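You operate a simulated robot arm through the tools that you are given. There is no shell and no other tool. Be economical: measure what you need, move in short steps, check, and stop when the job is done.

You run a simulated two-armed robot. Do the job below in one go: nothing can be reset, and whatever is moved stays where it is left.

## Task
Zero the yellow gauge, then bring the pane flush under the blue bar.
Fine: hold the gauge while you press ZERO; swing the bar across, stand the gauge on the pane, tighten the blue knob to 0.0, put the gauge back. Set down upright: yellow gauge.

It is judged by the outcome, as a careful person would: the job done as asked, and still so three seconds after it is handed in. It fails if anything else is knocked over, pushed out of place, dropped, spilled or broken.

## Robot
Two 7-joint arms with two-finger parallel grippers on one trunk, on a base that drives. Base frame: it is fixed to the floor where the robot stands at the start and does not move with it; the origin is under the middle of the robot, x ahead of it, y to its left, z up. Readings come in m, degrees, newtons and seconds.
The left shoulder is at the start at [0.06, 0.143, 0.926], the right one opposite. With the tool pointing down near the work surface each hand reaches from about 0.3 to 0.72 m from the robot's upright axis, wherever it stands, measured 20 degrees to its own side. Places, roughly: black gasket [0.7, 0.1, 0.9]; blue bar [1, 0, 0.9]; blue knob [1.1, 0, 1]; blue pane (20x15x6 cm) [0.7, 0.7, 0.9]; clear pane (20x15x1 cm) [0.8, 0.1, 0.9]; gauge arm [0.6, 0.3, 0.9]; green pane (20x15x6 cm) [0.5, 0.6, 0.9]; grey gasket [0.9, 0.2, 0.9]; orange bar [0.9, 0.4, 0.9]; orange knob [0.9, 0.4, 1]; zero button [0.6, 0, 0.9]. Payload 1.57 kg a hand.
Tool frame (each hand has its own): the origin (TCP) lies between the finger pads and is the grasp point; the fingertips stand 0.03 m ahead of it; z points along the fingers, y is the line along which they close. Largest opening 0.11 m; finger width 0.024, thickness 0.012; the body of the gripper, 0.048 by 0.112 m, starts 0.078 m behind the TCP.
Orientation is that of the tool frame in the base frame, as a unit quaternion [w, x, y, z]. With the fingers straight down and closing along the base's y, the tool's x points along the base's -x, its y along +y and its z along -z.

## Interface
- The arms move only by the tool step_arm. It takes "left_deltas", "right_deltas" or both (then of equal length, played together; a hand with none holds still); each is a list of rows, each a list of 7 numbers: the shift along the tool's x, y, z in mm, then the turn, a rotation vector about the tool's x, y, z in degrees, then the closure, from 0 (fully open) to 1 (shut). In form: [[dx, dy, dz, ax, ay, az, fingers], ...]. A call has 1 to 10 rows; each row is the pose to reach, as a shift and turn from the pose commanded when the call began, along the tool's axes at that moment. Rows are played at 5 a second. More than 0.05 m and 8.6 degrees between two rows, or a gripper value outside its range, and nothing of the call is played. Where a pose cannot be reached the arm comes as near as it can. A force on the tool above 40 N (or 10 N above the force at the start of the call, whichever is more), or a blocked arm, ends the call early, and 0.2 s more pass. The fingers move at their own pace (about 0.045 m/s each) and stop on an object; they squeeze with about 32 N. The grip force told is the motor's: it shows also when the fingers shut on nothing. Time passes only in rows, and 0.2 s behind the last, so rows that repeat a pose let the fingers close. The reply holds the time, the measured pose of the TCP, the force on the tool along the base axes, the opening and the grip force, in the units named above and with some noise, with the torque about the TCP (base axes, N m) and any sound that the robot's microphone picked up, and new pictures: "show" is both (left out), scene, wrist or none (wrist: the cameras of the hands that moved).
- Cameras (640 x 400 px; columns grow to the right, rows downward): "scene" is now at [0.0528, 0.0084, 1.5394]; the picture's right is [0.08, -1.00, 0.00], its down [-0.71, -0.06, -0.70] and it looks along [0.70, 0.06, -0.71] (base axes); focal length 279 px, centre (320, 200). "left" rides on the left gripper at [0.07, -0.016, -0.141] in its tool frame; the picture's right is [0.23, 0.97, 0.00], its down [-0.86, 0.20, -0.48] and it looks along [-0.47, 0.11, 0.88] (tool axes); focal length 222 px, centre (320, 200). "right" rides on the right gripper at [0.07, 0.016, -0.141] in its tool frame; the picture's right is [-0.23, 0.97, 0.00], its down [-0.85, -0.20, -0.48] and it looks along [-0.47, -0.11, 0.88] (tool axes); focal length 222 px, centre (320, 200). There is no depth. A picture from a camera that has moved, and an enlarged one, comes with that camera's place and axes in the base frame and with its lens.
- slide_trunk(by): slides the trunk up (or, below 0, down) by that many m; the arms and the scene camera ride with it, the base frame stays. It gives what a move gives, with no picture.
- base_move(legs): drives the robot by 1 to 6 legs, each [ahead, left, turn to the left] in m, m and degrees, along the robot's own axes; the way and the turn of a leg run together, so that a leg with both is an arc; at most 1.5 m and 180 degrees a leg. The arms and the cameras ride along, it lands a little off, and it stops where it bumps. It gives what a move gives, and a new picture of the scene camera.
- aim_head(pan, tilt): turns the head with the scene camera to pan (to the left, within 86 degrees either way) and tilt (down, from -29 to 69), counted from straight ahead of the robot. It gives what a move gives, and a new picture of the scene camera.
- inspect(camera, box): a new picture of the part [left, top, right, bottom] of that camera's present view, enlarged. No time passes.
- hand_in(): hands the job in; it is judged then, once.

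Go step by step. Nothing tells you exact positions but the pictures and the camera data: compare them with the known pose of the tool, close in by small moves and look again before you grip or let go. The budget is 120 turns and 260 pictures, counting those below and the enlarged ones. Unless the task says otherwise, let go and move clear before handing in, and close with one line.

The tools are called by a JSON object that holds its "method" and its "body". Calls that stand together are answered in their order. step_arm: Moves the arms, as the interface text tells. Its arguments: {"type":"object","properties":{"left_deltas":{"type":"array"},"right_deltas":{"type":"array"},"show":{"type":"string","enum":["both","scene","wrist","none"]}},"required":[]} The other tools are called the same way: slide_trunk (by) slides the trunk up or down; base_move (legs) drives the base; aim_head (pan, tilt) turns the head that bears the scene camera; inspect (camera, box) takes an enlarged picture of a part of a camera's view; hand_in () hands the job in.

At the start:

```text
t: 0.0
left_tool_pos: [0.5343, 0.2907, 0.9995]
left_tcp_rot: [0.0, 0.0, 1.0, 0.0]
left_wrist_force: [0.2, 0.5, 0.2]
left_wrist_torque: [0.02, 0.02, -0.01]
left_gripper_width: 0.1098
left_gripper_force: 0.0
right_tool_pos: [0.5821, -0.2617, 1.0]
right_tcp_rot: [0.0, 0.0, 1.0, 0.0]
right_wrist_force: [0.0, 0.0, 0.1]
right_wrist_torque: [-0.03, 0.02, 0.0]
right_gripper_width: 0.1101
right_gripper_force: 0.1
trunk travel left (down, up): [-0.525, 0.065]
robot x, y, heading: [0.0001, 0.003, 0.1]
head pan, tilt: [4.6, 45.3]
```

scene: 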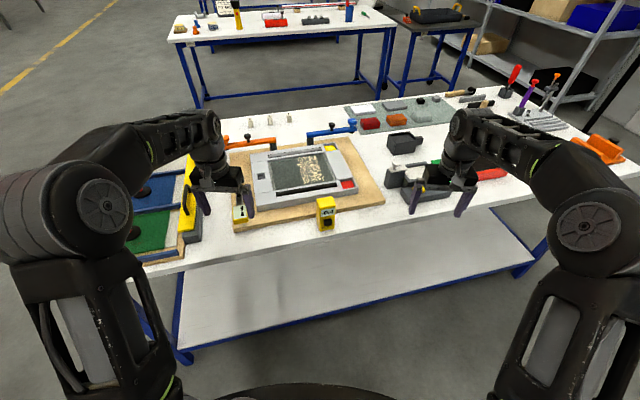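
right: 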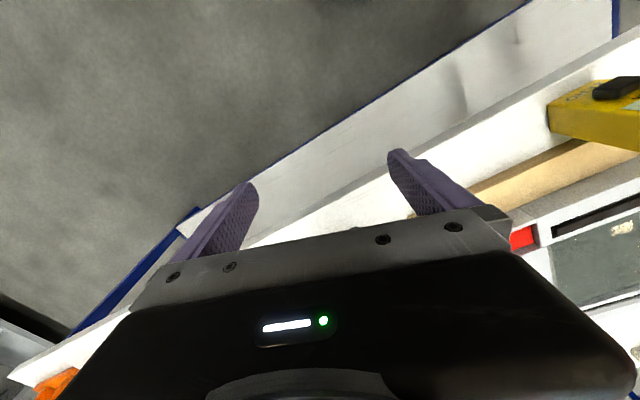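
left: 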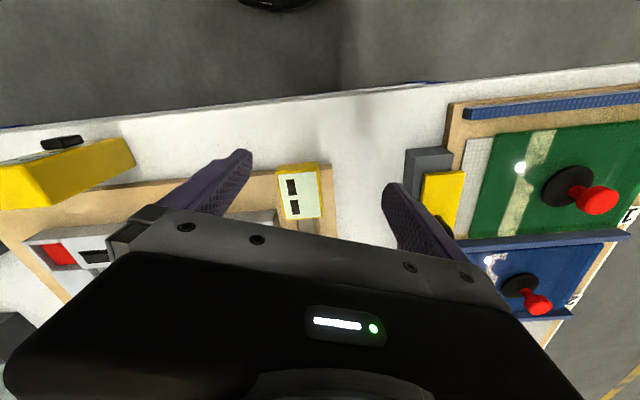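

I see a fixture with a frame and clear pane, a yellow gauge at front, blue and orange swing bars. I'll enlarge the views first.

{"method": "inspect", "body": {"camera": "scene", "box": [220, 110, 400, 235]}}

{"method": "inspect", "body": {"camera": "left", "box": [0, 100, 340, 300]}}

{"method": "inspect", "body": {"camera": "scene", "box": [290, 180, 370, 240]}}

```text
3.20 times, centred on (310, 172) of scene
camera zoom: at [0.0528, 0.0084, 1.5394], right [0.08, -1.0, 0.0], down [-0.71, -0.06, -0.7], along [0.7, 0.06, -0.71], focal length 892 px, centre (352, 288)
```

zoom: 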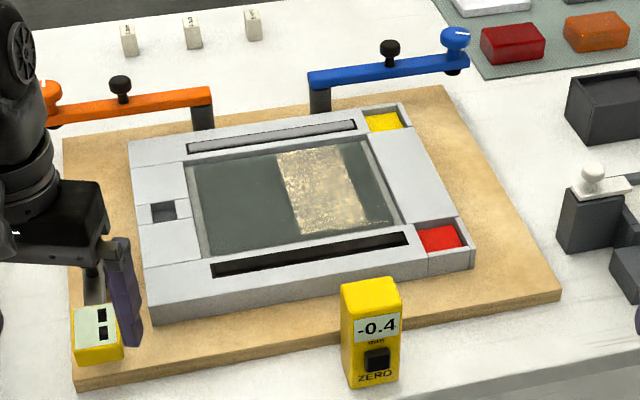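

```text
1.88 times, centred on (170, 200) of left
camera zoom: at [0.4655, 0.275, 1.1422], right [-0.23, 0.97, 0.0], down [0.86, 0.2, 0.48], along [0.47, 0.11, -0.88], focal length 418 px, centre (602, 200)
```

zoom: 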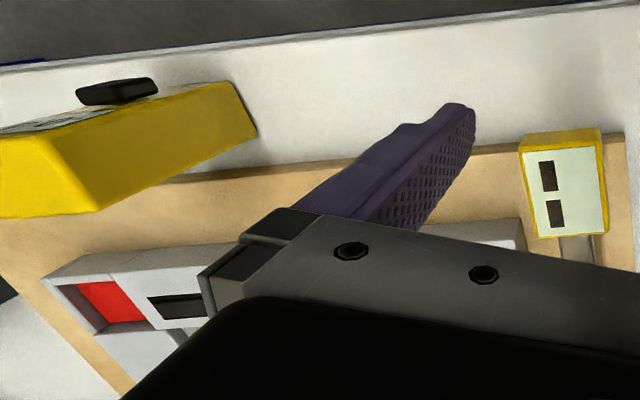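

```text
6.67 times, centred on (330, 210) of scene
camera zoom: at [0.0528, 0.0084, 1.5394], right [0.08, -1.0, 0.0], down [-0.71, -0.06, -0.7], along [0.7, 0.06, -0.71], focal length 1857 px, centre (253, 133)
```

zoom: 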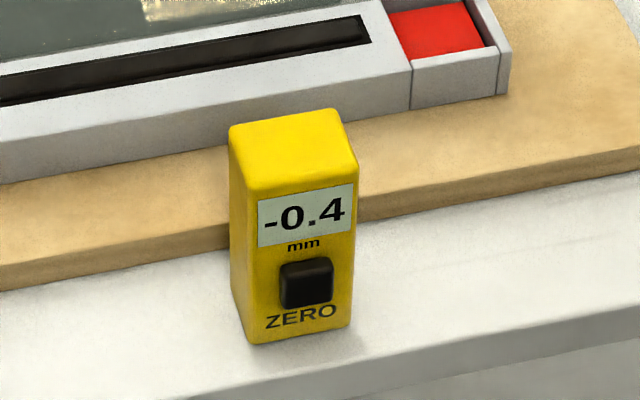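

The gauge shows -0.4 at about (0.60, 0.03). I'll look closely at the bars, pane and pads next.

{"method": "inspect", "body": {"camera": "scene", "box": [295, 115, 365, 159]}}

{"method": "inspect", "body": {"camera": "scene", "box": [250, 140, 370, 215]}}

{"method": "inspect", "body": {"camera": "left", "box": [400, 60, 640, 320]}}

```text
9.09 times, centred on (330, 137) of scene
camera zoom: at [0.0528, 0.0084, 1.5394], right [0.08, -1.0, 0.0], down [-0.71, -0.06, -0.7], along [0.7, 0.06, -0.71], focal length 2533 px, centre (229, 773)
```

zoom: 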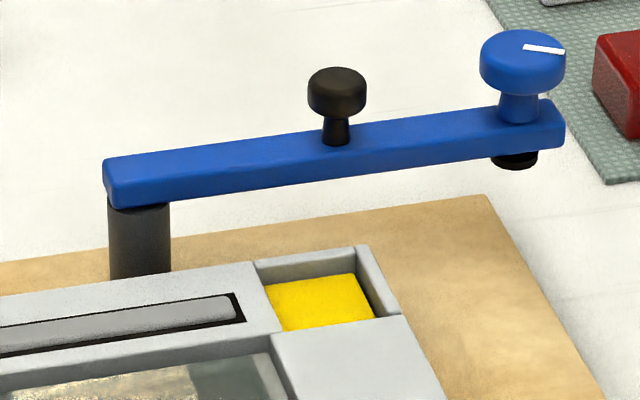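

```text
5.33 times, centred on (310, 178) of scene
camera zoom: at [0.0528, 0.0084, 1.5394], right [0.08, -1.0, 0.0], down [-0.71, -0.06, -0.7], along [0.7, 0.06, -0.71], focal length 1486 px, centre (373, 320)
```

zoom: 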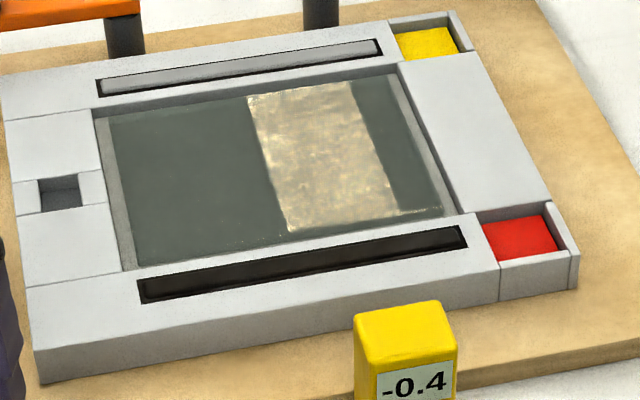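

```text
1.54 times, centred on (520, 190) of left
camera zoom: at [0.4655, 0.275, 1.1422], right [-0.23, 0.97, 0.0], down [0.86, 0.2, 0.48], along [0.47, 0.11, -0.88], focal length 342 px, centre (12, 215)
```

zoom: 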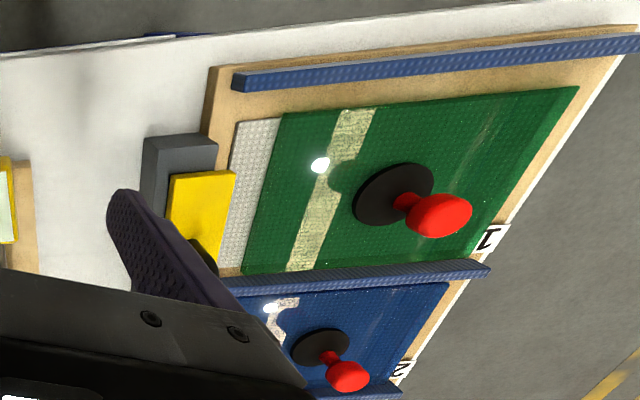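

The bar pivots on the post at about (1.02, 0.13) and its knob swings over the pane centre. I'll first bring the left hand above the gauge, turned about 18° to match it.

{"method": "step_arm", "body": {"left_deltas": [[-11, -36, -25, 0, 0, -3, 0], [-22, -72, -50, 0, 0, -6, 0], [-33, -108, -50, 0, 0, -9, 0], [-44, -144, -50, 0, 0, -12, 0], [-55, -180, -50, 0, 0, -15, 0], [-66, -216, -50, 0, 0, -18, 0], [-78, -252, -50, 0, 0, -18, 0], [-78, -252, -50, 0, 0, -18, 0]]}}

```text
t: 1.8
left_tool_pos: [0.5939, 0.098, 1.0476]
left_tcp_rot: [0.0, -0.14, 0.99, 0.0]
left_wrist_force: [0.0, 0.3, -0.1]
left_wrist_torque: [-0.01, 0.0, 0.0]
left_gripper_width: 0.1098
left_gripper_force: 0.1
left hand out of reach, approached as far as the arm can: row 6, 7, 8
right_tool_pos: [0.5833, -0.2624, 1.0007]
right_tcp_rot: [0.0, 0.0, 1.0, 0.0]
right_wrist_force: [0.0, -0.3, -0.5]
right_wrist_torque: [-0.01, -0.03, -0.01]
right_gripper_width: 0.1098
right_gripper_force: 0.0
trunk travel left (down, up): [-0.525, 0.065]
robot x, y, heading: [-0.0006, -0.0007, -0.1]
head pan, tilt: [4.6, 45.3]
camera scene: at [0.0527, 0.0087, 1.5394], right [0.08, -1.0, 0.0], down [-0.71, -0.06, -0.7], along [0.7, 0.06, -0.71], focal length 279 px, centre (320, 200)
camera left: at [0.532, 0.0642, 1.1899], right [-0.49, 0.87, 0.0], down [0.77, 0.43, 0.48], along [0.42, 0.23, -0.88], focal length 222 px, centre (320, 200)
```

scene: 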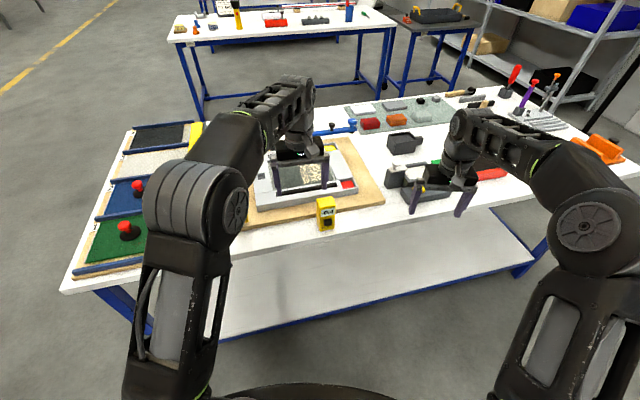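
left: 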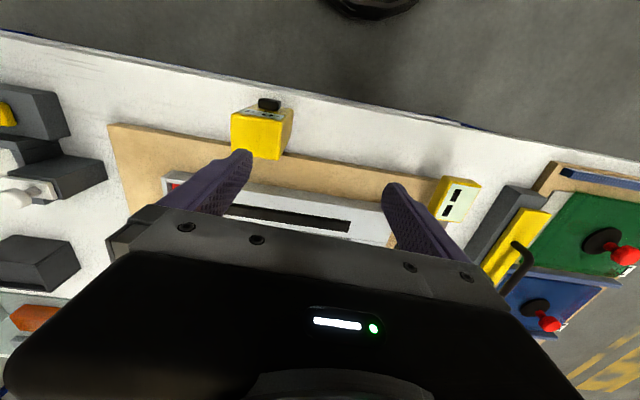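

The left arm can't cross that far, so I'll raise both hands, square the robot to the table, and put the gauge on its midline.

{"method": "step_arm", "body": {"left_deltas": [[0, 40, -20, 0, 0, 6, 0], [0, 80, -40, 0, 0, 12, 0], [0, 120, -60, 0, 0, 16, 0], [0, 120, -60, 0, 0, 16, 0]], "right_deltas": [[0, 0, -40, 0, 0, 0, 0], [0, 0, -80, 0, 0, 0, 0], [0, 0, -110, 0, 0, 0, 0], [0, 0, -110, 0, 0, 0, 0]], "show": "none"}}

{"method": "base_move", "body": {"legs": [[0, 0, 18], [0.08, -0.13, 0]]}}

```text
t: 2.8
left_tool_pos: [0.5834, 0.2529, 1.0672]
left_tcp_rot: [0.009, -0.052, 0.999, -0.002]
left_wrist_force: [-0.3, 2.5, -0.4]
left_wrist_torque: [-0.32, 0.0, -0.03]
left_gripper_width: 0.1098
left_gripper_force: 0.0
left hand out of reach, approached as far as the arm can: row 1, 2, 3, 4
right_tool_pos: [0.5822, -0.2517, 1.0617]
right_tcp_rot: [-0.001, -0.002, 1.0, -0.002]
right_wrist_force: [0.2, 1.3, 0.3]
right_wrist_torque: [-0.1, 0.05, 0.01]
right_gripper_width: 0.1104
right_gripper_force: 0.0
right hand out of reach, approached as far as the arm can: row 2, 3, 4
trunk travel left (down, up): [-0.525, 0.065]
robot x, y, heading: [0.0001, -0.0011, 0.0]
head pan, tilt: [4.6, 45.3]
```

```text
t: 5.2
left_tool_pos: [0.5949, 0.3141, 1.0693]
left_tcp_rot: [0.008, -0.207, 0.978, 0.002]
left_wrist_force: [0.7, 0.0, 1.0]
left_wrist_torque: [0.04, 0.0, -0.01]
left_gripper_width: 0.11
left_gripper_force: 0.1
right_tool_pos: [0.7512, -0.1675, 1.0611]
right_tcp_rot: [0.0, -0.157, 0.988, 0.0]
right_wrist_force: [0.2, 0.6, 0.2]
right_wrist_torque: [0.04, 0.04, 0.02]
right_gripper_width: 0.11
right_gripper_force: 0.0
trunk travel left (down, up): [-0.525, 0.065]
robot x, y, heading: [0.1152, -0.0977, 18.1]
head pan, tilt: [4.6, 45.3]
camera scene: at [0.1669, -0.0767, 1.5393], right [0.39, -0.92, 0.0], down [-0.66, -0.27, -0.7], along [0.65, 0.27, -0.71], focal length 279 px, centre (320, 200)
```

scene: 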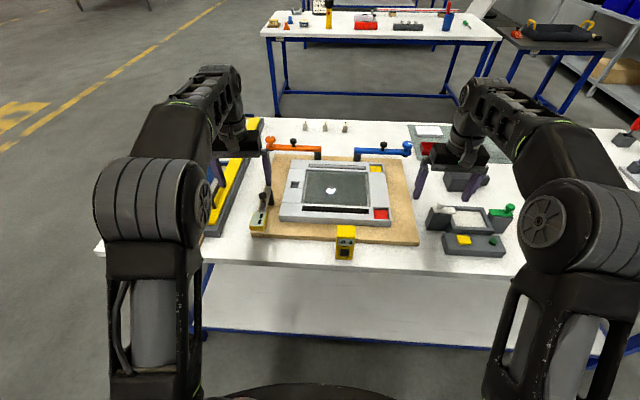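

The robot is square to the table now. I'll zoom in on the gauge, the gauge arm and the fixture.

{"method": "inspect", "body": {"camera": "scene", "box": [320, 215, 370, 265]}}

{"method": "inspect", "body": {"camera": "scene", "box": [245, 130, 425, 245]}}

{"method": "inspect", "body": {"camera": "scene", "box": [240, 180, 300, 240]}}

```text
8.00 times, centred on (345, 240) of scene
camera zoom: at [0.1669, -0.0767, 1.5393], right [0.39, -0.92, 0.0], down [-0.66, -0.27, -0.7], along [0.65, 0.27, -0.71], focal length 2229 px, centre (120, -120)
```

zoom: 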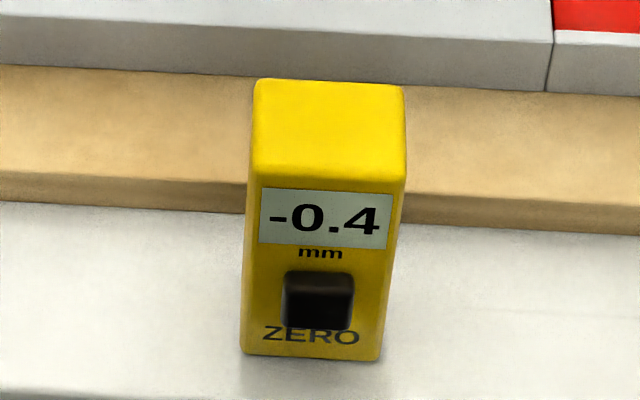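

```text
3.48 times, centred on (335, 188) of scene
camera zoom: at [0.1669, -0.0767, 1.5393], right [0.39, -0.92, 0.0], down [-0.66, -0.27, -0.7], along [0.65, 0.27, -0.71], focal length 969 px, centre (268, 244)
```

zoom: 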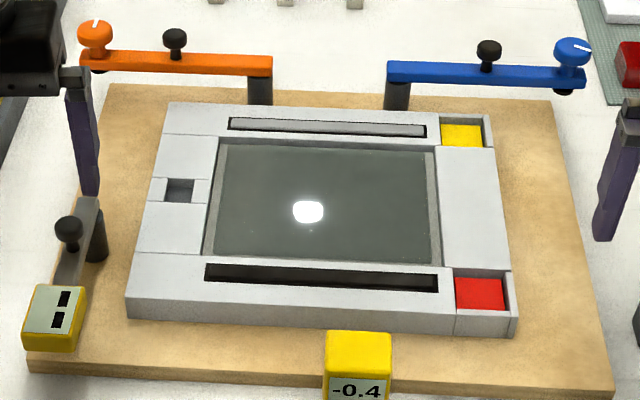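

```text
6.67 times, centred on (270, 210) of scene
camera zoom: at [0.1669, -0.0767, 1.5393], right [0.39, -0.92, 0.0], down [-0.66, -0.27, -0.7], along [0.65, 0.27, -0.71], focal length 1857 px, centre (653, 133)
```

zoom: 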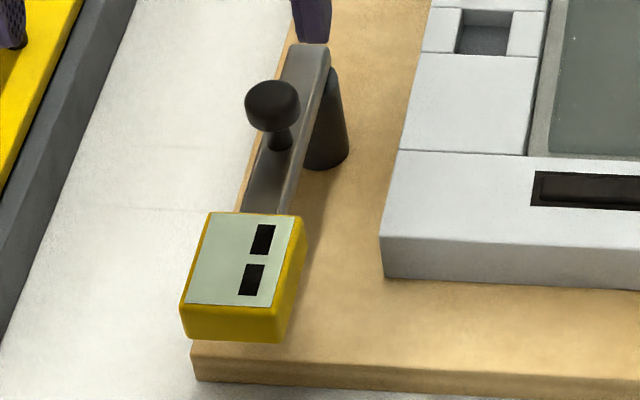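

I'll move the right hand over the gauge, whose centre I estimate at (0.615, 0.036).

{"method": "step_arm", "body": {"right_deltas": [[9, 34, 0, 0, 0, 0, 0], [18, 68, 0, 0, 0, 0, 0], [28, 102, 0, 0, 0, 0, 0], [38, 136, 0, 0, 0, 0, 0], [48, 170, 0, 0, 0, 0, 0], [58, 204, 0, 0, 0, 0, 0], [66, 236, 0, 0, 0, 0, 0], [66, 236, 0, 0, 0, 0, 0]]}}

```text
t: 7.0
left_tool_pos: [0.5947, 0.315, 1.0703]
left_tcp_rot: [0.008, -0.207, 0.978, 0.002]
left_wrist_force: [-0.1, 0.6, -0.4]
left_wrist_torque: [0.01, 0.0, 0.01]
left_gripper_width: 0.1102
left_gripper_force: 0.1
right_tool_pos: [0.6135, 0.0381, 1.0613]
right_tcp_rot: [0.002, -0.157, 0.988, 0.0]
right_wrist_force: [0.6, -0.6, 0.5]
right_wrist_torque: [0.04, 0.01, -0.01]
right_gripper_width: 0.1102
right_gripper_force: 0.0
trunk travel left (down, up): [-0.525, 0.065]
robot x, y, heading: [0.1222, -0.1024, 18.2]
head pan, tilt: [4.6, 45.3]
camera scene: at [0.1656, -0.0761, 1.5394], right [0.39, -0.92, 0.0], down [-0.66, -0.27, -0.7], along [0.65, 0.27, -0.71], focal length 279 px, centre (320, 200)
camera right: at [0.5424, 0.0319, 1.2022], right [-0.09, 1.0, 0.0], down [0.87, 0.08, 0.48], along [0.48, 0.04, -0.88], focal length 222 px, centre (320, 200)
```

scene: 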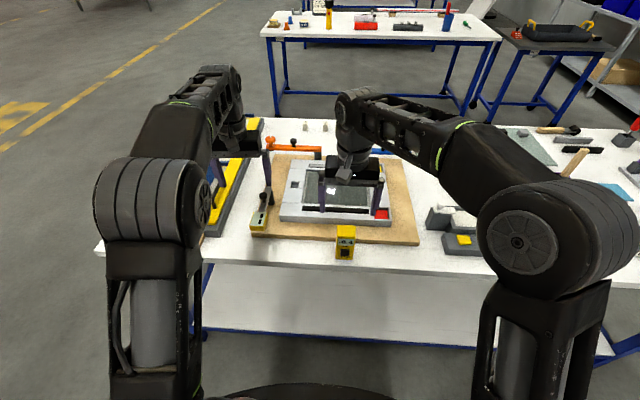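
right: 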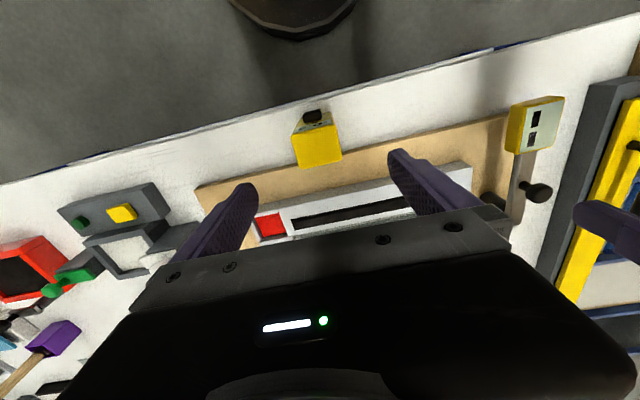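

The wrist view agrees with my gauge estimate to within a few mm. Next I lower the open fingers around it.

{"method": "step_arm", "body": {"right_deltas": [[0, 0, 40, 0, 0, 0, 0], [0, 0, 80, 0, 0, 0, 0], [0, 0, 115, 0, 0, 0, 0], [0, 0, 136, 0, 0, 0, 0], [0, 0, 136, 0, 0, 0, 0]]}}

{"method": "inspect", "body": {"camera": "scene", "box": [310, 180, 390, 270]}}

```text
t: 8.2
left_tool_pos: [0.5951, 0.315, 1.0701]
left_tcp_rot: [0.009, -0.208, 0.978, 0.002]
left_wrist_force: [0.5, 0.2, -0.1]
left_wrist_torque: [-0.05, -0.02, 0.0]
left_gripper_width: 0.1102
left_gripper_force: 0.1
right_tool_pos: [0.6134, 0.0395, 0.9242]
right_tcp_rot: [0.001, -0.157, 0.988, 0.0]
right_wrist_force: [-0.2, 0.2, 0.2]
right_wrist_torque: [0.01, 0.0, -0.02]
right_gripper_width: 0.1099
right_gripper_force: 0.1
trunk travel left (down, up): [-0.525, 0.065]
robot x, y, heading: [0.1186, -0.0959, 18.2]
head pan, tilt: [4.6, 45.3]
camera scene: at [0.1655, -0.0757, 1.5394], right [0.39, -0.92, 0.0], down [-0.66, -0.28, -0.7], along [0.65, 0.27, -0.71], focal length 279 px, centre (320, 200)
camera right: at [0.5428, 0.0342, 1.0647], right [-0.09, 1.0, 0.0], down [0.87, 0.08, 0.48], along [0.48, 0.04, -0.88], focal length 222 px, centre (320, 200)
```

scene: 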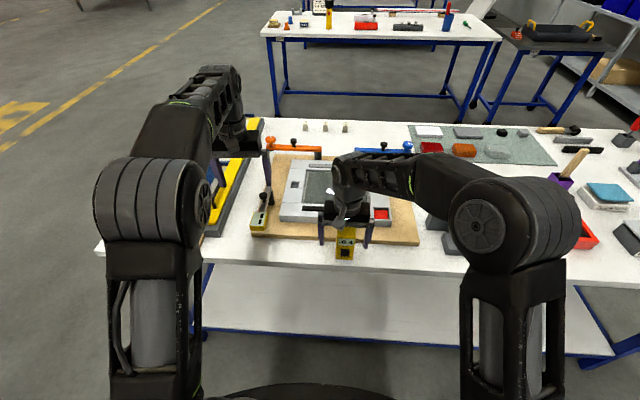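
right: 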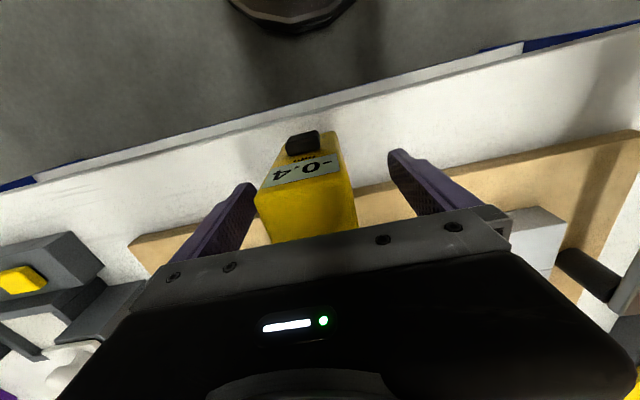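

```text
4.44 times, centred on (350, 225) of scene
camera zoom: at [0.1655, -0.0757, 1.5394], right [0.39, -0.92, 0.0], down [-0.66, -0.28, -0.7], along [0.65, 0.27, -0.71], focal length 1238 px, centre (187, 89)
```

zoom: 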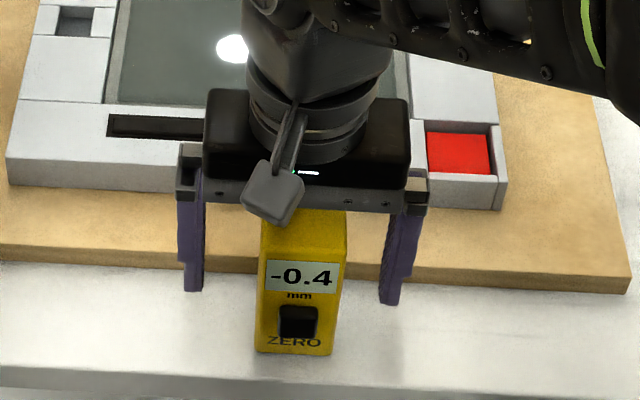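

The fingers straddle the gauge but sit about 4 mm too far left. I'll shift them and close gently.

{"method": "step_arm", "body": {"right_deltas": [[0, -4, 0, 0, 0, 0, 0], [0, -4, 0, 0, 0, 0, 0.3], [0, -4, 0, 0, 0, 0, 0.45], [0, -4, 0, 0, 0, 0, 0.6], [0, -4, 0, 0, 0, 0, 0.7], [0, -4, 0, 0, 0, 0, 0.7], [0, -4, 0, 0, 0, 0, 0.7]], "show": "wrist"}}

{"method": "inspect", "body": {"camera": "scene", "box": [310, 180, 390, 270]}}

```text
t: 9.8
left_tool_pos: [0.5951, 0.3153, 1.0695]
left_tcp_rot: [0.008, -0.207, 0.978, 0.002]
left_wrist_force: [0.7, -1.2, 0.9]
left_wrist_torque: [0.0, 0.02, -0.04]
left_gripper_width: 0.11
left_gripper_force: 0.1
right_tool_pos: [0.6152, 0.0356, 0.9254]
right_tcp_rot: [0.0, -0.158, 0.988, -0.001]
right_wrist_force: [0.0, 0.6, 0.1]
right_wrist_torque: [0.03, 0.03, 0.03]
right_gripper_width: 0.0498
right_gripper_force: 32.0
trunk travel left (down, up): [-0.525, 0.065]
robot x, y, heading: [0.1177, -0.0991, 18.3]
head pan, tilt: [4.6, 45.3]
camera right: at [0.5435, 0.03, 1.0652], right [-0.09, 1.0, 0.0], down [0.87, 0.08, 0.48], along [0.48, 0.04, -0.88], focal length 222 px, centre (320, 200)
```

right: 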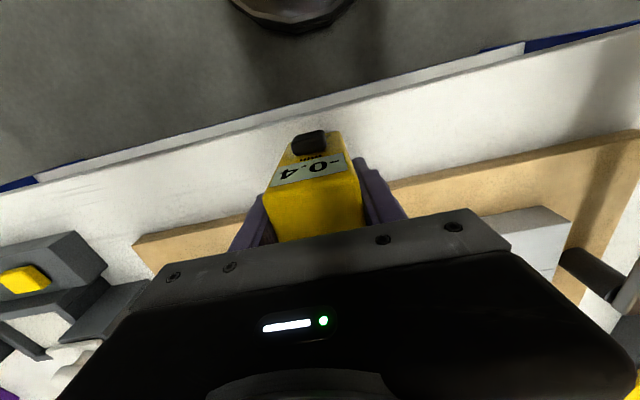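

```text
4.44 times, centred on (350, 225) of scene
camera zoom: at [0.1656, -0.0757, 1.5394], right [0.39, -0.92, 0.0], down [-0.66, -0.28, -0.7], along [0.65, 0.27, -0.71], focal length 1238 px, centre (187, 89)
```

zoom: 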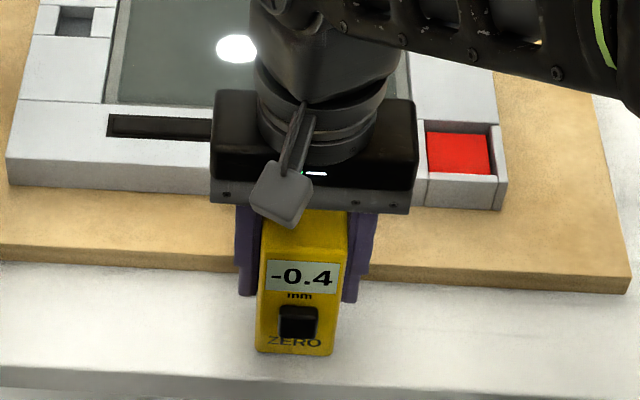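

The gauge is held at its home spot (centre about 0.615, 0.036). The left hand will back off, shut its fingers and turn to approach the ZERO button at about (0.587, 0.026, 0.907).

{"method": "step_arm", "body": {"left_deltas": [[36, -9, 8, 0, 0, 6, 0.3], [72, -18, 16, 0, 0, 12, 0.6], [108, -28, 24, 0, 0, 18, 1], [144, -37, 32, 0, 0, 18, 1], [179, -46, 40, 0, 0, 18, 1], [179, -46, 40, 0, 0, 18, 1]], "show": "none"}}

{"method": "step_arm", "body": {"left_deltas": [[0, 0, 0, 0, -8, 0, 1], [0, 0, 0, 0, -16, 0, 1], [0, 0, 0, 0, -24, 0, 1], [0, 0, 0, 0, -32, 0, 1], [0, 0, 0, 0, -40, 0, 1], [0, 0, 0, 0, -48, 0, 1], [0, 0, 0, 0, -50, 0, 1], [0, 0, 0, 0, -50, 0, 1]]}}

```text
t: 11.2
left_tool_pos: [0.4503, 0.1971, 1.0263]
left_tcp_rot: [0.009, -0.052, 0.999, 0.003]
left_wrist_force: [-0.3, 0.0, 0.1]
left_wrist_torque: [-0.02, 0.01, -0.03]
left_gripper_width: 0.0
left_gripper_force: 5.1
right_tool_pos: [0.615, 0.0353, 0.9252]
right_tcp_rot: [0.0, -0.158, 0.987, 0.0]
right_wrist_force: [-0.6, 0.6, 0.1]
right_wrist_torque: [0.01, 0.04, -0.04]
right_gripper_width: 0.0499
right_gripper_force: 32.2
trunk travel left (down, up): [-0.525, 0.065]
robot x, y, heading: [0.116, -0.0989, 18.2]
head pan, tilt: [4.6, 45.3]
```

```text
t: 13.0
left_tool_pos: [0.4952, 0.2235, 1.0571]
left_tcp_rot: [0.429, -0.046, 0.902, 0.024]
left_wrist_force: [0.0, -0.4, -0.1]
left_wrist_torque: [0.0, -0.04, -0.01]
left_gripper_width: 0.0
left_gripper_force: 20.8
left hand out of reach, approached as far as the arm can: row 5, 6, 7, 8
right_tool_pos: [0.6149, 0.0354, 0.9245]
right_tcp_rot: [-0.001, -0.157, 0.988, 0.0]
right_wrist_force: [0.3, -1.0, 0.2]
right_wrist_torque: [-0.03, 0.06, 0.02]
right_gripper_width: 0.05
right_gripper_force: 31.9
trunk travel left (down, up): [-0.525, 0.065]
robot x, y, heading: [0.1163, -0.0991, 18.2]
head pan, tilt: [4.6, 45.3]
camera scene: at [0.1655, -0.0758, 1.5394], right [0.39, -0.92, 0.0], down [-0.66, -0.28, -0.7], along [0.65, 0.27, -0.71], focal length 279 px, centre (320, 200)
camera left: at [0.344, 0.1913, 1.0929], right [-0.24, 0.95, -0.17], down [0.15, 0.21, 0.97], along [0.96, 0.21, -0.19], focal length 222 px, centre (320, 200)
```

scene: 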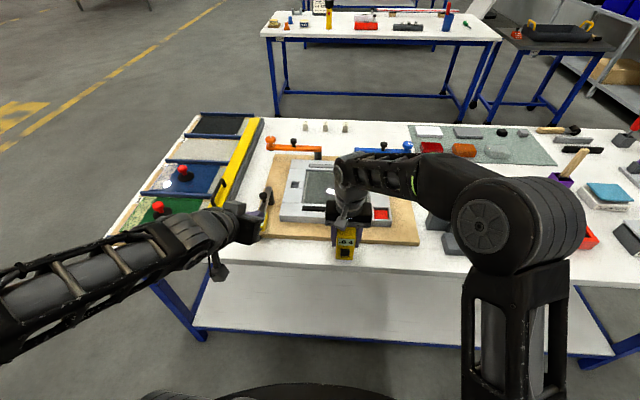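
left: 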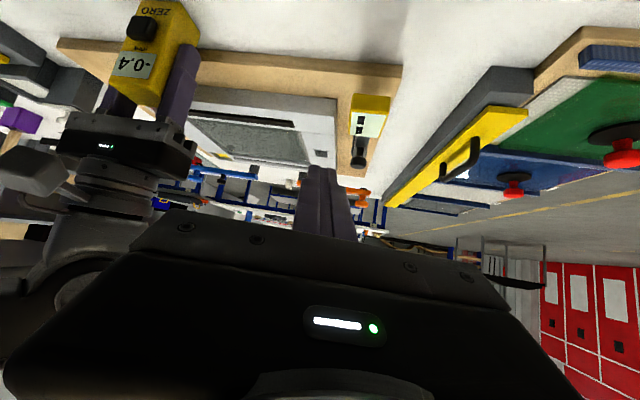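

The left wrist is cramped this close in. I'll try a more natural angle, coming at the button from the left.

{"method": "step_arm", "body": {"left_deltas": [[15, -34, 13, 5, 0, 4, 1], [31, -68, 26, 10, 0, 8, 1], [47, -102, 39, 15, 0, 12.2, 1], [62, -136, 52, 20, 0, 16.2, 1], [78, -170, 65, 25.6, 0, 20.8, 1], [93.6, -204, 78.6, 25.6, 0, 20.8, 1], [93.6, -204, 78.6, 25.6, 0, 20.8, 1]]}}

```text
t: 14.6
left_tool_pos: [0.5348, 0.0231, 0.9334]
left_tcp_rot: [0.417, 0.213, 0.878, -0.098]
left_wrist_force: [-0.3, -0.2, 0.5]
left_wrist_torque: [0.01, 0.0, 0.0]
left_gripper_width: 0.0
left_gripper_force: 21.6
left hand out of reach, approached as far as the arm can: row 1, 2, 3, 4, 5, 6, 7
right_tool_pos: [0.6145, 0.0363, 0.9236]
right_tcp_rot: [-0.001, -0.157, 0.988, 0.0]
right_wrist_force: [0.2, -0.2, 1.1]
right_wrist_torque: [0.05, 0.07, -0.04]
right_gripper_width: 0.0497
right_gripper_force: 31.9
trunk travel left (down, up): [-0.525, 0.065]
robot x, y, heading: [0.1173, -0.0996, 18.0]
head pan, tilt: [4.6, 45.3]
camera scene: at [0.1654, -0.0755, 1.5393], right [0.39, -0.92, 0.0], down [-0.66, -0.28, -0.7], along [0.65, 0.27, -0.71], focal length 279 px, centre (320, 200)
camera left: at [0.3909, 0.079, 0.9701], right [0.32, 0.93, -0.17], down [0.24, 0.1, 0.97], along [0.92, -0.35, -0.19], focal length 222 px, centre (320, 200)
```

scene: 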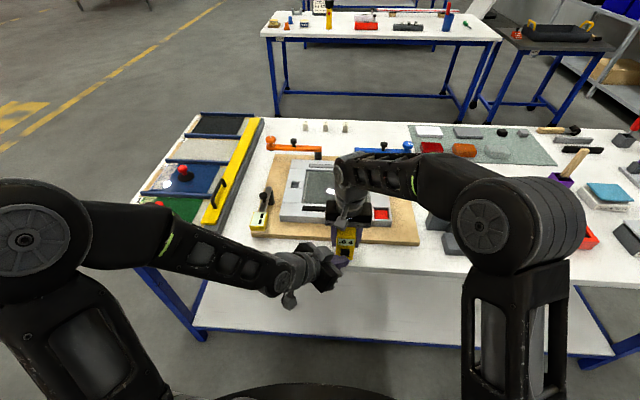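
left: 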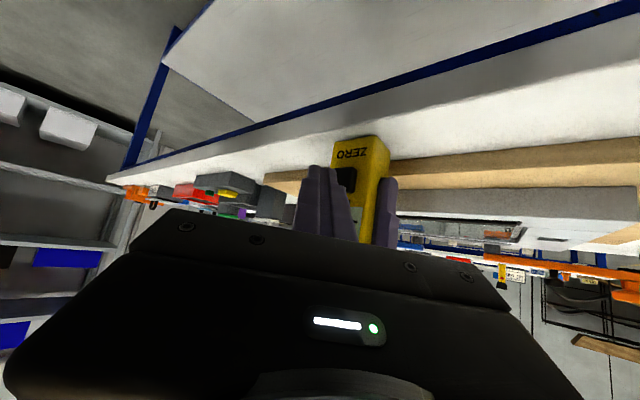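

That worked; the tip should be about 34 mm short of the button. I'll check the alignment up close.

{"method": "inspect", "body": {"camera": "scene", "box": [310, 200, 390, 280]}}

{"method": "inspect", "body": {"camera": "left", "box": [270, 110, 430, 250]}}

```text
5.00 times, centred on (350, 240) of scene
camera zoom: at [0.1654, -0.0755, 1.5393], right [0.39, -0.92, 0.0], down [-0.66, -0.28, -0.7], along [0.65, 0.27, -0.71], focal length 1393 px, centre (170, 0)
```

zoom: 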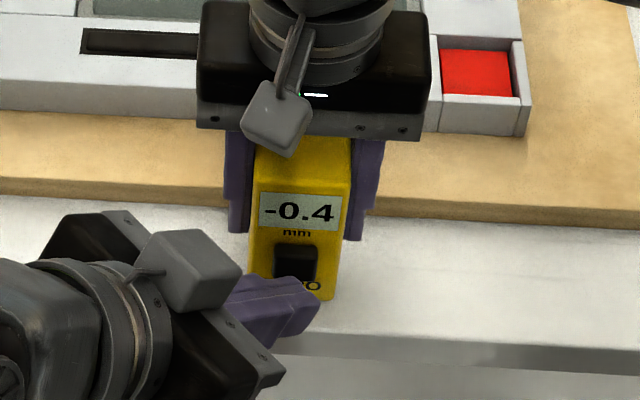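

```text
2.86 times, centred on (350, 180) of left
camera zoom: at [0.3909, 0.079, 0.9701], right [0.32, 0.93, -0.17], down [0.24, 0.1, 0.97], along [0.92, -0.35, -0.19], focal length 635 px, centre (234, 257)
```

zoom: 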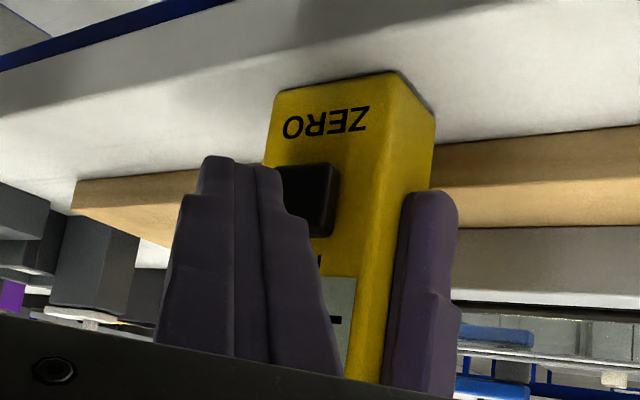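

The tip is lined up with the button. I'll advance along the gauge's normal, stopping just short of contact.

{"method": "step_arm", "body": {"left_deltas": [[-3.7, 10, 7, 0, 0, 0, 1], [-7.4, 19.9, 13.9, 0, 0, 0, 1], [-8.7, 22, 15.5, 0, 0, 0, 1], [-8.7, 22, 15.5, 0, 0, 0, 1]], "show": "wrist"}}

{"method": "inspect", "body": {"camera": "scene", "box": [320, 210, 380, 270]}}

```text
t: 15.6
left_tool_pos: [0.5579, 0.0328, 0.9306]
left_tcp_rot: [0.417, 0.213, 0.878, -0.098]
left_wrist_force: [-10.1, -2.4, 5.4]
left_wrist_torque: [-0.09, -0.01, -0.12]
left_gripper_width: 0.0
left_gripper_force: 21.0
right_tool_pos: [0.6174, 0.0357, 0.9252]
right_tcp_rot: [0.001, -0.157, 0.988, 0.0]
right_wrist_force: [11.4, 3.7, -3.6]
right_wrist_torque: [0.12, -0.21, -0.01]
right_gripper_width: 0.0497
right_gripper_force: 31.8
trunk travel left (down, up): [-0.525, 0.065]
robot x, y, heading: [0.1128, -0.0995, 18.1]
head pan, tilt: [4.6, 45.3]
heard: click
camera left: at [0.4137, 0.0887, 0.966], right [0.32, 0.93, -0.17], down [0.24, 0.1, 0.97], along [0.92, -0.35, -0.2], focal length 222 px, centre (320, 200)
```

left: 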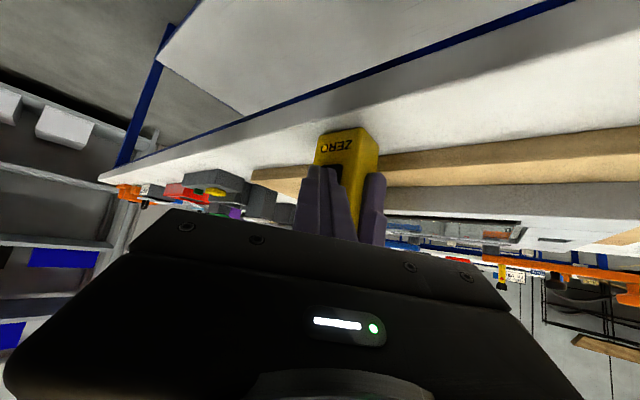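

```text
6.67 times, centred on (350, 240) of scene
camera zoom: at [0.1656, -0.0757, 1.5393], right [0.39, -0.92, 0.0], down [-0.66, -0.28, -0.7], along [0.65, 0.27, -0.71], focal length 1857 px, centre (120, -67)
```

zoom: 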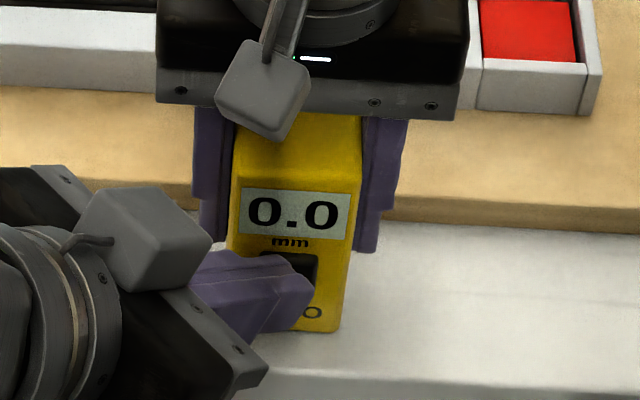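

It clicked and the display reads 0.0. I'll retract the left hand straight back.

{"method": "step_arm", "body": {"left_deltas": [[8.7, -22, -15.5, 0, 0, 0, 1], [18, -50, -28, 0, 0, 0, 1], [20, -90, -28, 0, 0, 0, 1], [0, -60, -60, 0, 0, 0, 1], [0, -60, -60, 0, 0, 0, 1]], "show": "none"}}

{"method": "inspect", "body": {"camera": "scene", "box": [240, 120, 420, 280]}}

```text
t: 16.8
left_tool_pos: [0.5271, -0.0046, 0.9786]
left_tcp_rot: [0.415, 0.213, 0.879, -0.099]
left_wrist_force: [-0.2, 0.1, 0.5]
left_wrist_torque: [0.04, 0.01, 0.0]
left_gripper_width: 0.0003
left_gripper_force: 20.8
left hand out of reach, approached as far as the arm can: row 1, 2, 3, 4, 5
right_tool_pos: [0.6153, 0.0356, 0.9252]
right_tcp_rot: [0.001, -0.158, 0.987, 0.0]
right_wrist_force: [1.3, -0.4, 0.1]
right_wrist_torque: [-0.09, -0.04, 0.03]
right_gripper_width: 0.0498
right_gripper_force: 32.1
trunk travel left (down, up): [-0.525, 0.065]
robot x, y, heading: [0.1161, -0.1003, 18.2]
head pan, tilt: [4.6, 45.3]
```

```text
2.50 times, centred on (330, 200) of scene
camera zoom: at [0.1661, -0.0766, 1.5394], right [0.39, -0.92, 0.0], down [-0.66, -0.27, -0.7], along [0.65, 0.27, -0.71], focal length 696 px, centre (295, 200)
```

zoom: 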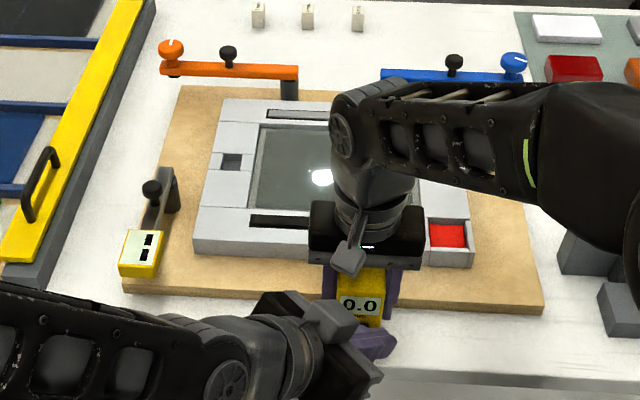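

That drifted right in front of the gauge, still clear of it. Now I sweep the left hand out to the left.

{"method": "step_arm", "body": {"left_deltas": [[22, 21, -27, 0, 0, 0, 1], [40, 49, -49, 0, 0, 0, 1], [58, 77, -71, 0, 0, 0, 1], [70, 105, -100, 0, 0, 0, 1], [76, 133, -130, 0, 0, 0, 1], [90, 160, -155, 0, 0, 0, 1], [90, 160, -155, 0, 0, 0, 1]], "show": "scene"}}

```text
t: 18.4
left_tool_pos: [0.4435, 0.2201, 1.0095]
left_tcp_rot: [0.417, 0.213, 0.878, -0.099]
left_wrist_force: [-0.9, 0.5, -0.1]
left_wrist_torque: [0.01, -0.02, -0.01]
left_gripper_width: 0.0
left_gripper_force: 21.1
left hand out of reach, approached as far as the arm can: row 1, 2, 3, 4
right_tool_pos: [0.6142, 0.0363, 0.9252]
right_tcp_rot: [0.0, -0.157, 0.988, 0.0]
right_wrist_force: [-1.8, 0.3, 0.0]
right_wrist_torque: [-0.01, 0.06, 0.0]
right_gripper_width: 0.05
right_gripper_force: 32.6
trunk travel left (down, up): [-0.525, 0.065]
robot x, y, heading: [0.1143, -0.0977, 18.2]
head pan, tilt: [4.6, 45.3]
camera scene: at [0.1653, -0.0757, 1.5394], right [0.39, -0.92, 0.0], down [-0.66, -0.28, -0.7], along [0.65, 0.27, -0.71], focal length 279 px, centre (320, 200)
```

scene: 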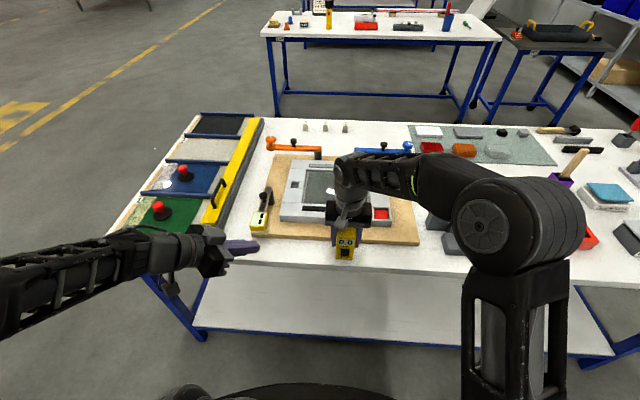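

Next the right hand opens and lifts off the gauge while the left arm returns to a tucked, tool-down pose before driving forward.

{"method": "step_arm", "body": {"right_deltas": [[0, 0, 0, 0, 0, 0, 0.3], [0, 0, 0, 0, 0, 0, 0], [0, 0, 0, 0, 0, 0, 0], [0, 0, 0, 0, 0, 0, 0], [0, 0, -20, 0, 0, 0, 0], [0, 0, -55, 0, 0, 0, 0], [0, 0, -90, 0, 0, 0, 0], [0, 0, -130, 0, 0, 0, 0], [0, 0, -160, 0, 0, 0, 0], [0, 0, -160, 0, 0, 0, 0]], "left_deltas": [[-7, 11, -6, 0, 7, 0, 1], [-14, 22, -12, 0, 14, 0, 1], [-21, 33, -18, 0, 21, 0, 1], [-28, 44, -24, 0, 28, 0, 1], [-35, 55, -30, 0, 35, 0, 1], [-46, 71, -38, 0, 42, 0, 1], [-46, 71, -38, 0, 49, 0, 1], [-46, 71, -38, 0, 51, 0, 1], [-46, 71, -38, 0, 51, 0, 1], [-46, 71, -38, 0, 51, 0, 1]], "show": "none"}}

{"method": "step_arm", "body": {"left_deltas": [[0, 0, 0, 0, 0, -8, 1], [0, 0, 0, 0, 0, -16, 1], [0, 0, 0, 0, 0, -24, 1], [0, 0, 0, 0, 0, -32, 1], [0, 0, 0, 0, 0, -40, 1], [0, 0, 0, 0, 0, -40, 1]], "show": "scene"}}

```text
t: 20.6
left_tool_pos: [0.4757, 0.2828, 1.0669]
left_tcp_rot: [-0.002, 0.234, 0.972, 0.003]
left_wrist_force: [-0.3, 0.0, 0.8]
left_wrist_torque: [0.02, 0.02, 0.0]
left_gripper_width: 0.0
left_gripper_force: 20.7
right_tool_pos: [0.6149, 0.0378, 1.0863]
right_tcp_rot: [0.0, -0.157, 0.988, 0.001]
right_wrist_force: [-0.3, -0.1, -0.5]
right_wrist_torque: [0.01, 0.0, -0.01]
right_gripper_width: 0.11
right_gripper_force: 0.2
trunk travel left (down, up): [-0.525, 0.065]
robot x, y, heading: [0.1167, -0.0998, 18.0]
head pan, tilt: [4.6, 45.3]
```

```text
t: 22.0
left_tool_pos: [0.4753, 0.2848, 1.066]
left_tcp_rot: [-0.001, -0.114, 0.993, 0.003]
left_wrist_force: [-0.1, -0.3, 0.7]
left_wrist_torque: [0.0, 0.01, 0.02]
left_gripper_width: 0.0
left_gripper_force: 21.3
right_tool_pos: [0.6132, 0.0371, 1.0855]
right_tcp_rot: [-0.001, -0.159, 0.987, -0.001]
right_wrist_force: [0.0, 0.0, -0.1]
right_wrist_torque: [0.02, -0.02, 0.02]
right_gripper_width: 0.11
right_gripper_force: 0.1
trunk travel left (down, up): [-0.525, 0.065]
robot x, y, heading: [0.1148, -0.101, 18.1]
head pan, tilt: [4.6, 45.3]
camera scene: at [0.1655, -0.0757, 1.5394], right [0.39, -0.92, 0.0], down [-0.66, -0.28, -0.7], along [0.65, 0.27, -0.71], focal length 279 px, centre (320, 200)
```

scene: 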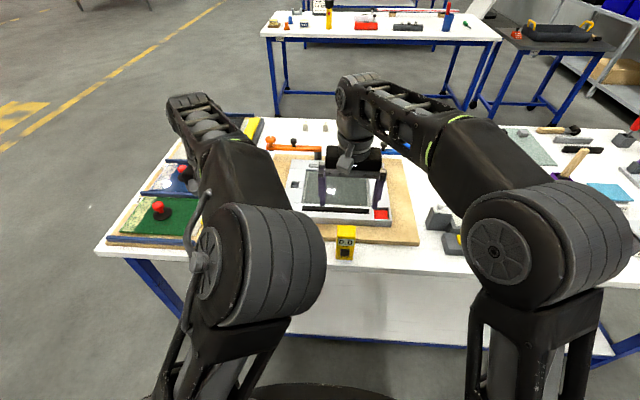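

Both hands are clear and high. I'll drive forward and a bit left in steps.

{"method": "base_move", "body": {"legs": [[0.1, 0.07, 0]]}}

```text
t: 23.3
left_tool_pos: [0.5497, 0.3847, 1.0665]
left_tcp_rot: [-0.001, -0.115, 0.993, 0.002]
left_wrist_force: [-0.3, 0.5, -0.6]
left_wrist_torque: [-0.04, 0.04, -0.02]
left_gripper_width: 0.0
left_gripper_force: 21.3
right_tool_pos: [0.69, 0.14, 1.0863]
right_tcp_rot: [0.0, -0.16, 0.987, -0.001]
right_wrist_force: [-0.1, -0.8, 0.0]
right_wrist_torque: [-0.08, 0.04, -0.03]
right_gripper_width: 0.1099
right_gripper_force: 0.0
trunk travel left (down, up): [-0.525, 0.065]
robot x, y, heading: [0.1913, -0.0013, 18.5]
head pan, tilt: [4.6, 45.3]
camera scene: at [0.2429, 0.0245, 1.5393], right [0.39, -0.92, 0.0], down [-0.66, -0.28, -0.7], along [0.65, 0.27, -0.71], focal length 279 px, centre (320, 200)
```

scene: 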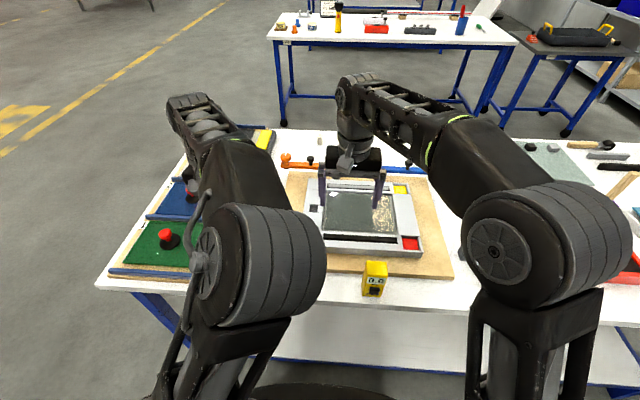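

No bump. A little further forward to make the bar reachable.

{"method": "base_move", "body": {"legs": [[0.05, 0, 0]]}}

{"method": "inspect", "body": {"camera": "scene", "box": [270, 140, 470, 270]}}

```text
t: 24.2
left_tool_pos: [0.5989, 0.4004, 1.0651]
left_tcp_rot: [-0.001, -0.115, 0.993, 0.003]
left_wrist_force: [-0.2, 0.5, -0.7]
left_wrist_torque: [-0.01, 0.08, 0.03]
left_gripper_width: 0.0
left_gripper_force: 21.3
right_tool_pos: [0.7385, 0.1555, 1.0851]
right_tcp_rot: [-0.001, -0.159, 0.987, 0.0]
right_wrist_force: [0.3, -0.2, 1.0]
right_wrist_torque: [-0.02, 0.05, 0.05]
right_gripper_width: 0.1103
right_gripper_force: 0.1
trunk travel left (down, up): [-0.525, 0.065]
robot x, y, heading: [0.2459, 0.0171, 18.2]
head pan, tilt: [4.6, 45.3]
camera scene: at [0.2918, 0.0397, 1.5392], right [0.39, -0.92, 0.0], down [-0.66, -0.28, -0.7], along [0.65, 0.27, -0.71], focal length 279 px, centre (320, 200)
```

scene: 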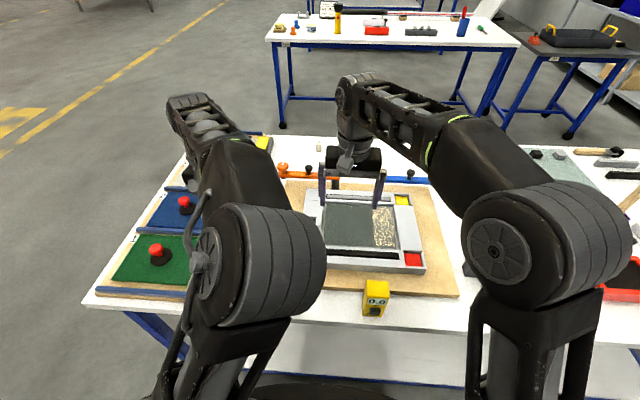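

```text
3.08 times, centred on (370, 205) of scene
camera zoom: at [0.2918, 0.0397, 1.5392], right [0.39, -0.92, 0.0], down [-0.66, -0.28, -0.7], along [0.65, 0.27, -0.71], focal length 857 px, centre (166, 185)
```

zoom: 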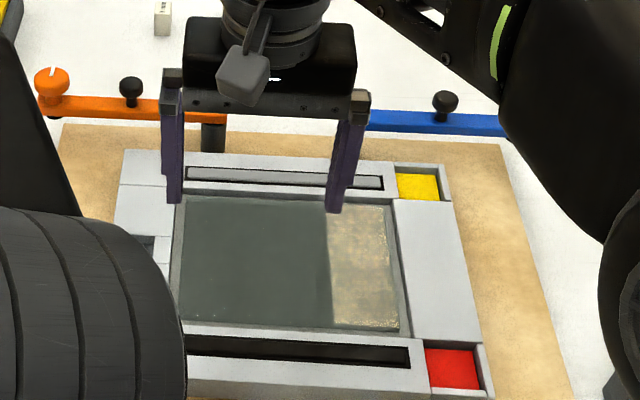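

The bar's black handle ball triangulates to about (1.064, 0.041, 0.949). I'll swing the right hand out in line with it, tilting the tool forward for reach.

{"method": "step_arm", "body": {"right_deltas": [[-5, -30, 0, 0, -6.5, 0, 0.2], [-10, -60, 0, 0, -13, 0, 0.4], [-15, -90, 0, 0, -19.5, 0, 0.4], [-20, -120, 0, 0, -26, 0, 0.4], [-25, -150, 0, 0, -32.5, 0, 0.4], [-32, -180, 0, 0, -39, 0, 0.4], [-40, -208, 0, 0, -45, 0, 0.4], [-40, -208, 0, 0, -45, 0, 0.4]]}}

```text
t: 26.0
left_tool_pos: [0.5982, 0.3993, 1.0656]
left_tcp_rot: [0.0, -0.115, 0.993, 0.002]
left_wrist_force: [-0.5, 0.1, 0.3]
left_wrist_torque: [0.0, -0.01, 0.0]
left_gripper_width: 0.0001
left_gripper_force: 21.7
right_tool_pos: [0.8375, -0.0307, 1.085]
right_tcp_rot: [0.378, -0.148, 0.912, 0.062]
right_wrist_force: [-0.2, -0.3, 0.7]
right_wrist_torque: [-0.01, 0.04, -0.02]
right_gripper_width: 0.066
right_gripper_force: 0.1
trunk travel left (down, up): [-0.525, 0.065]
robot x, y, heading: [0.2418, 0.0139, 18.6]
head pan, tilt: [4.6, 45.3]
camera scene: at [0.2896, 0.0392, 1.5394], right [0.39, -0.92, 0.0], down [-0.66, -0.28, -0.7], along [0.65, 0.27, -0.71], focal length 279 px, centre (320, 200)
camera right: at [0.692, -0.0621, 1.1349], right [-0.15, 0.97, 0.16], down [0.31, -0.11, 0.94], along [0.94, 0.2, -0.29], focal length 222 px, centre (320, 200)
```

scene: 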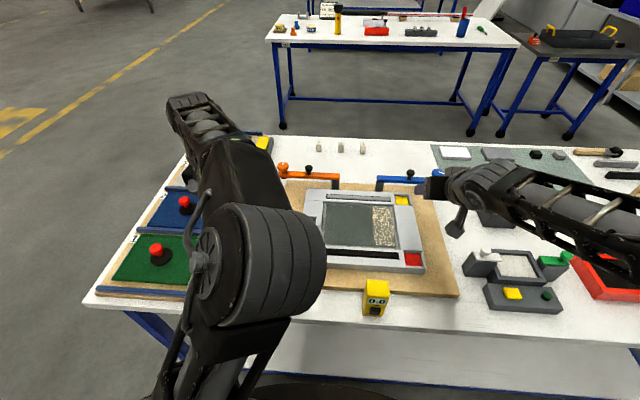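
right: 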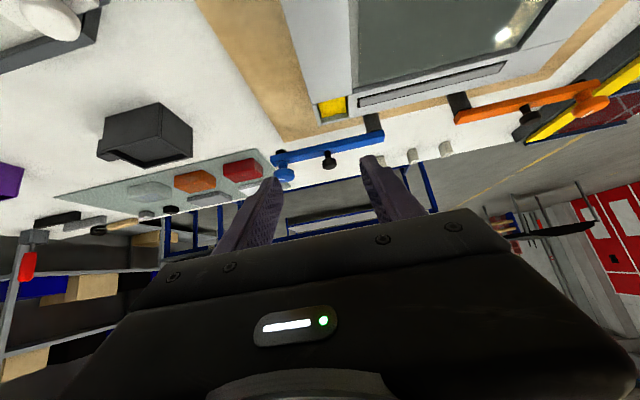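

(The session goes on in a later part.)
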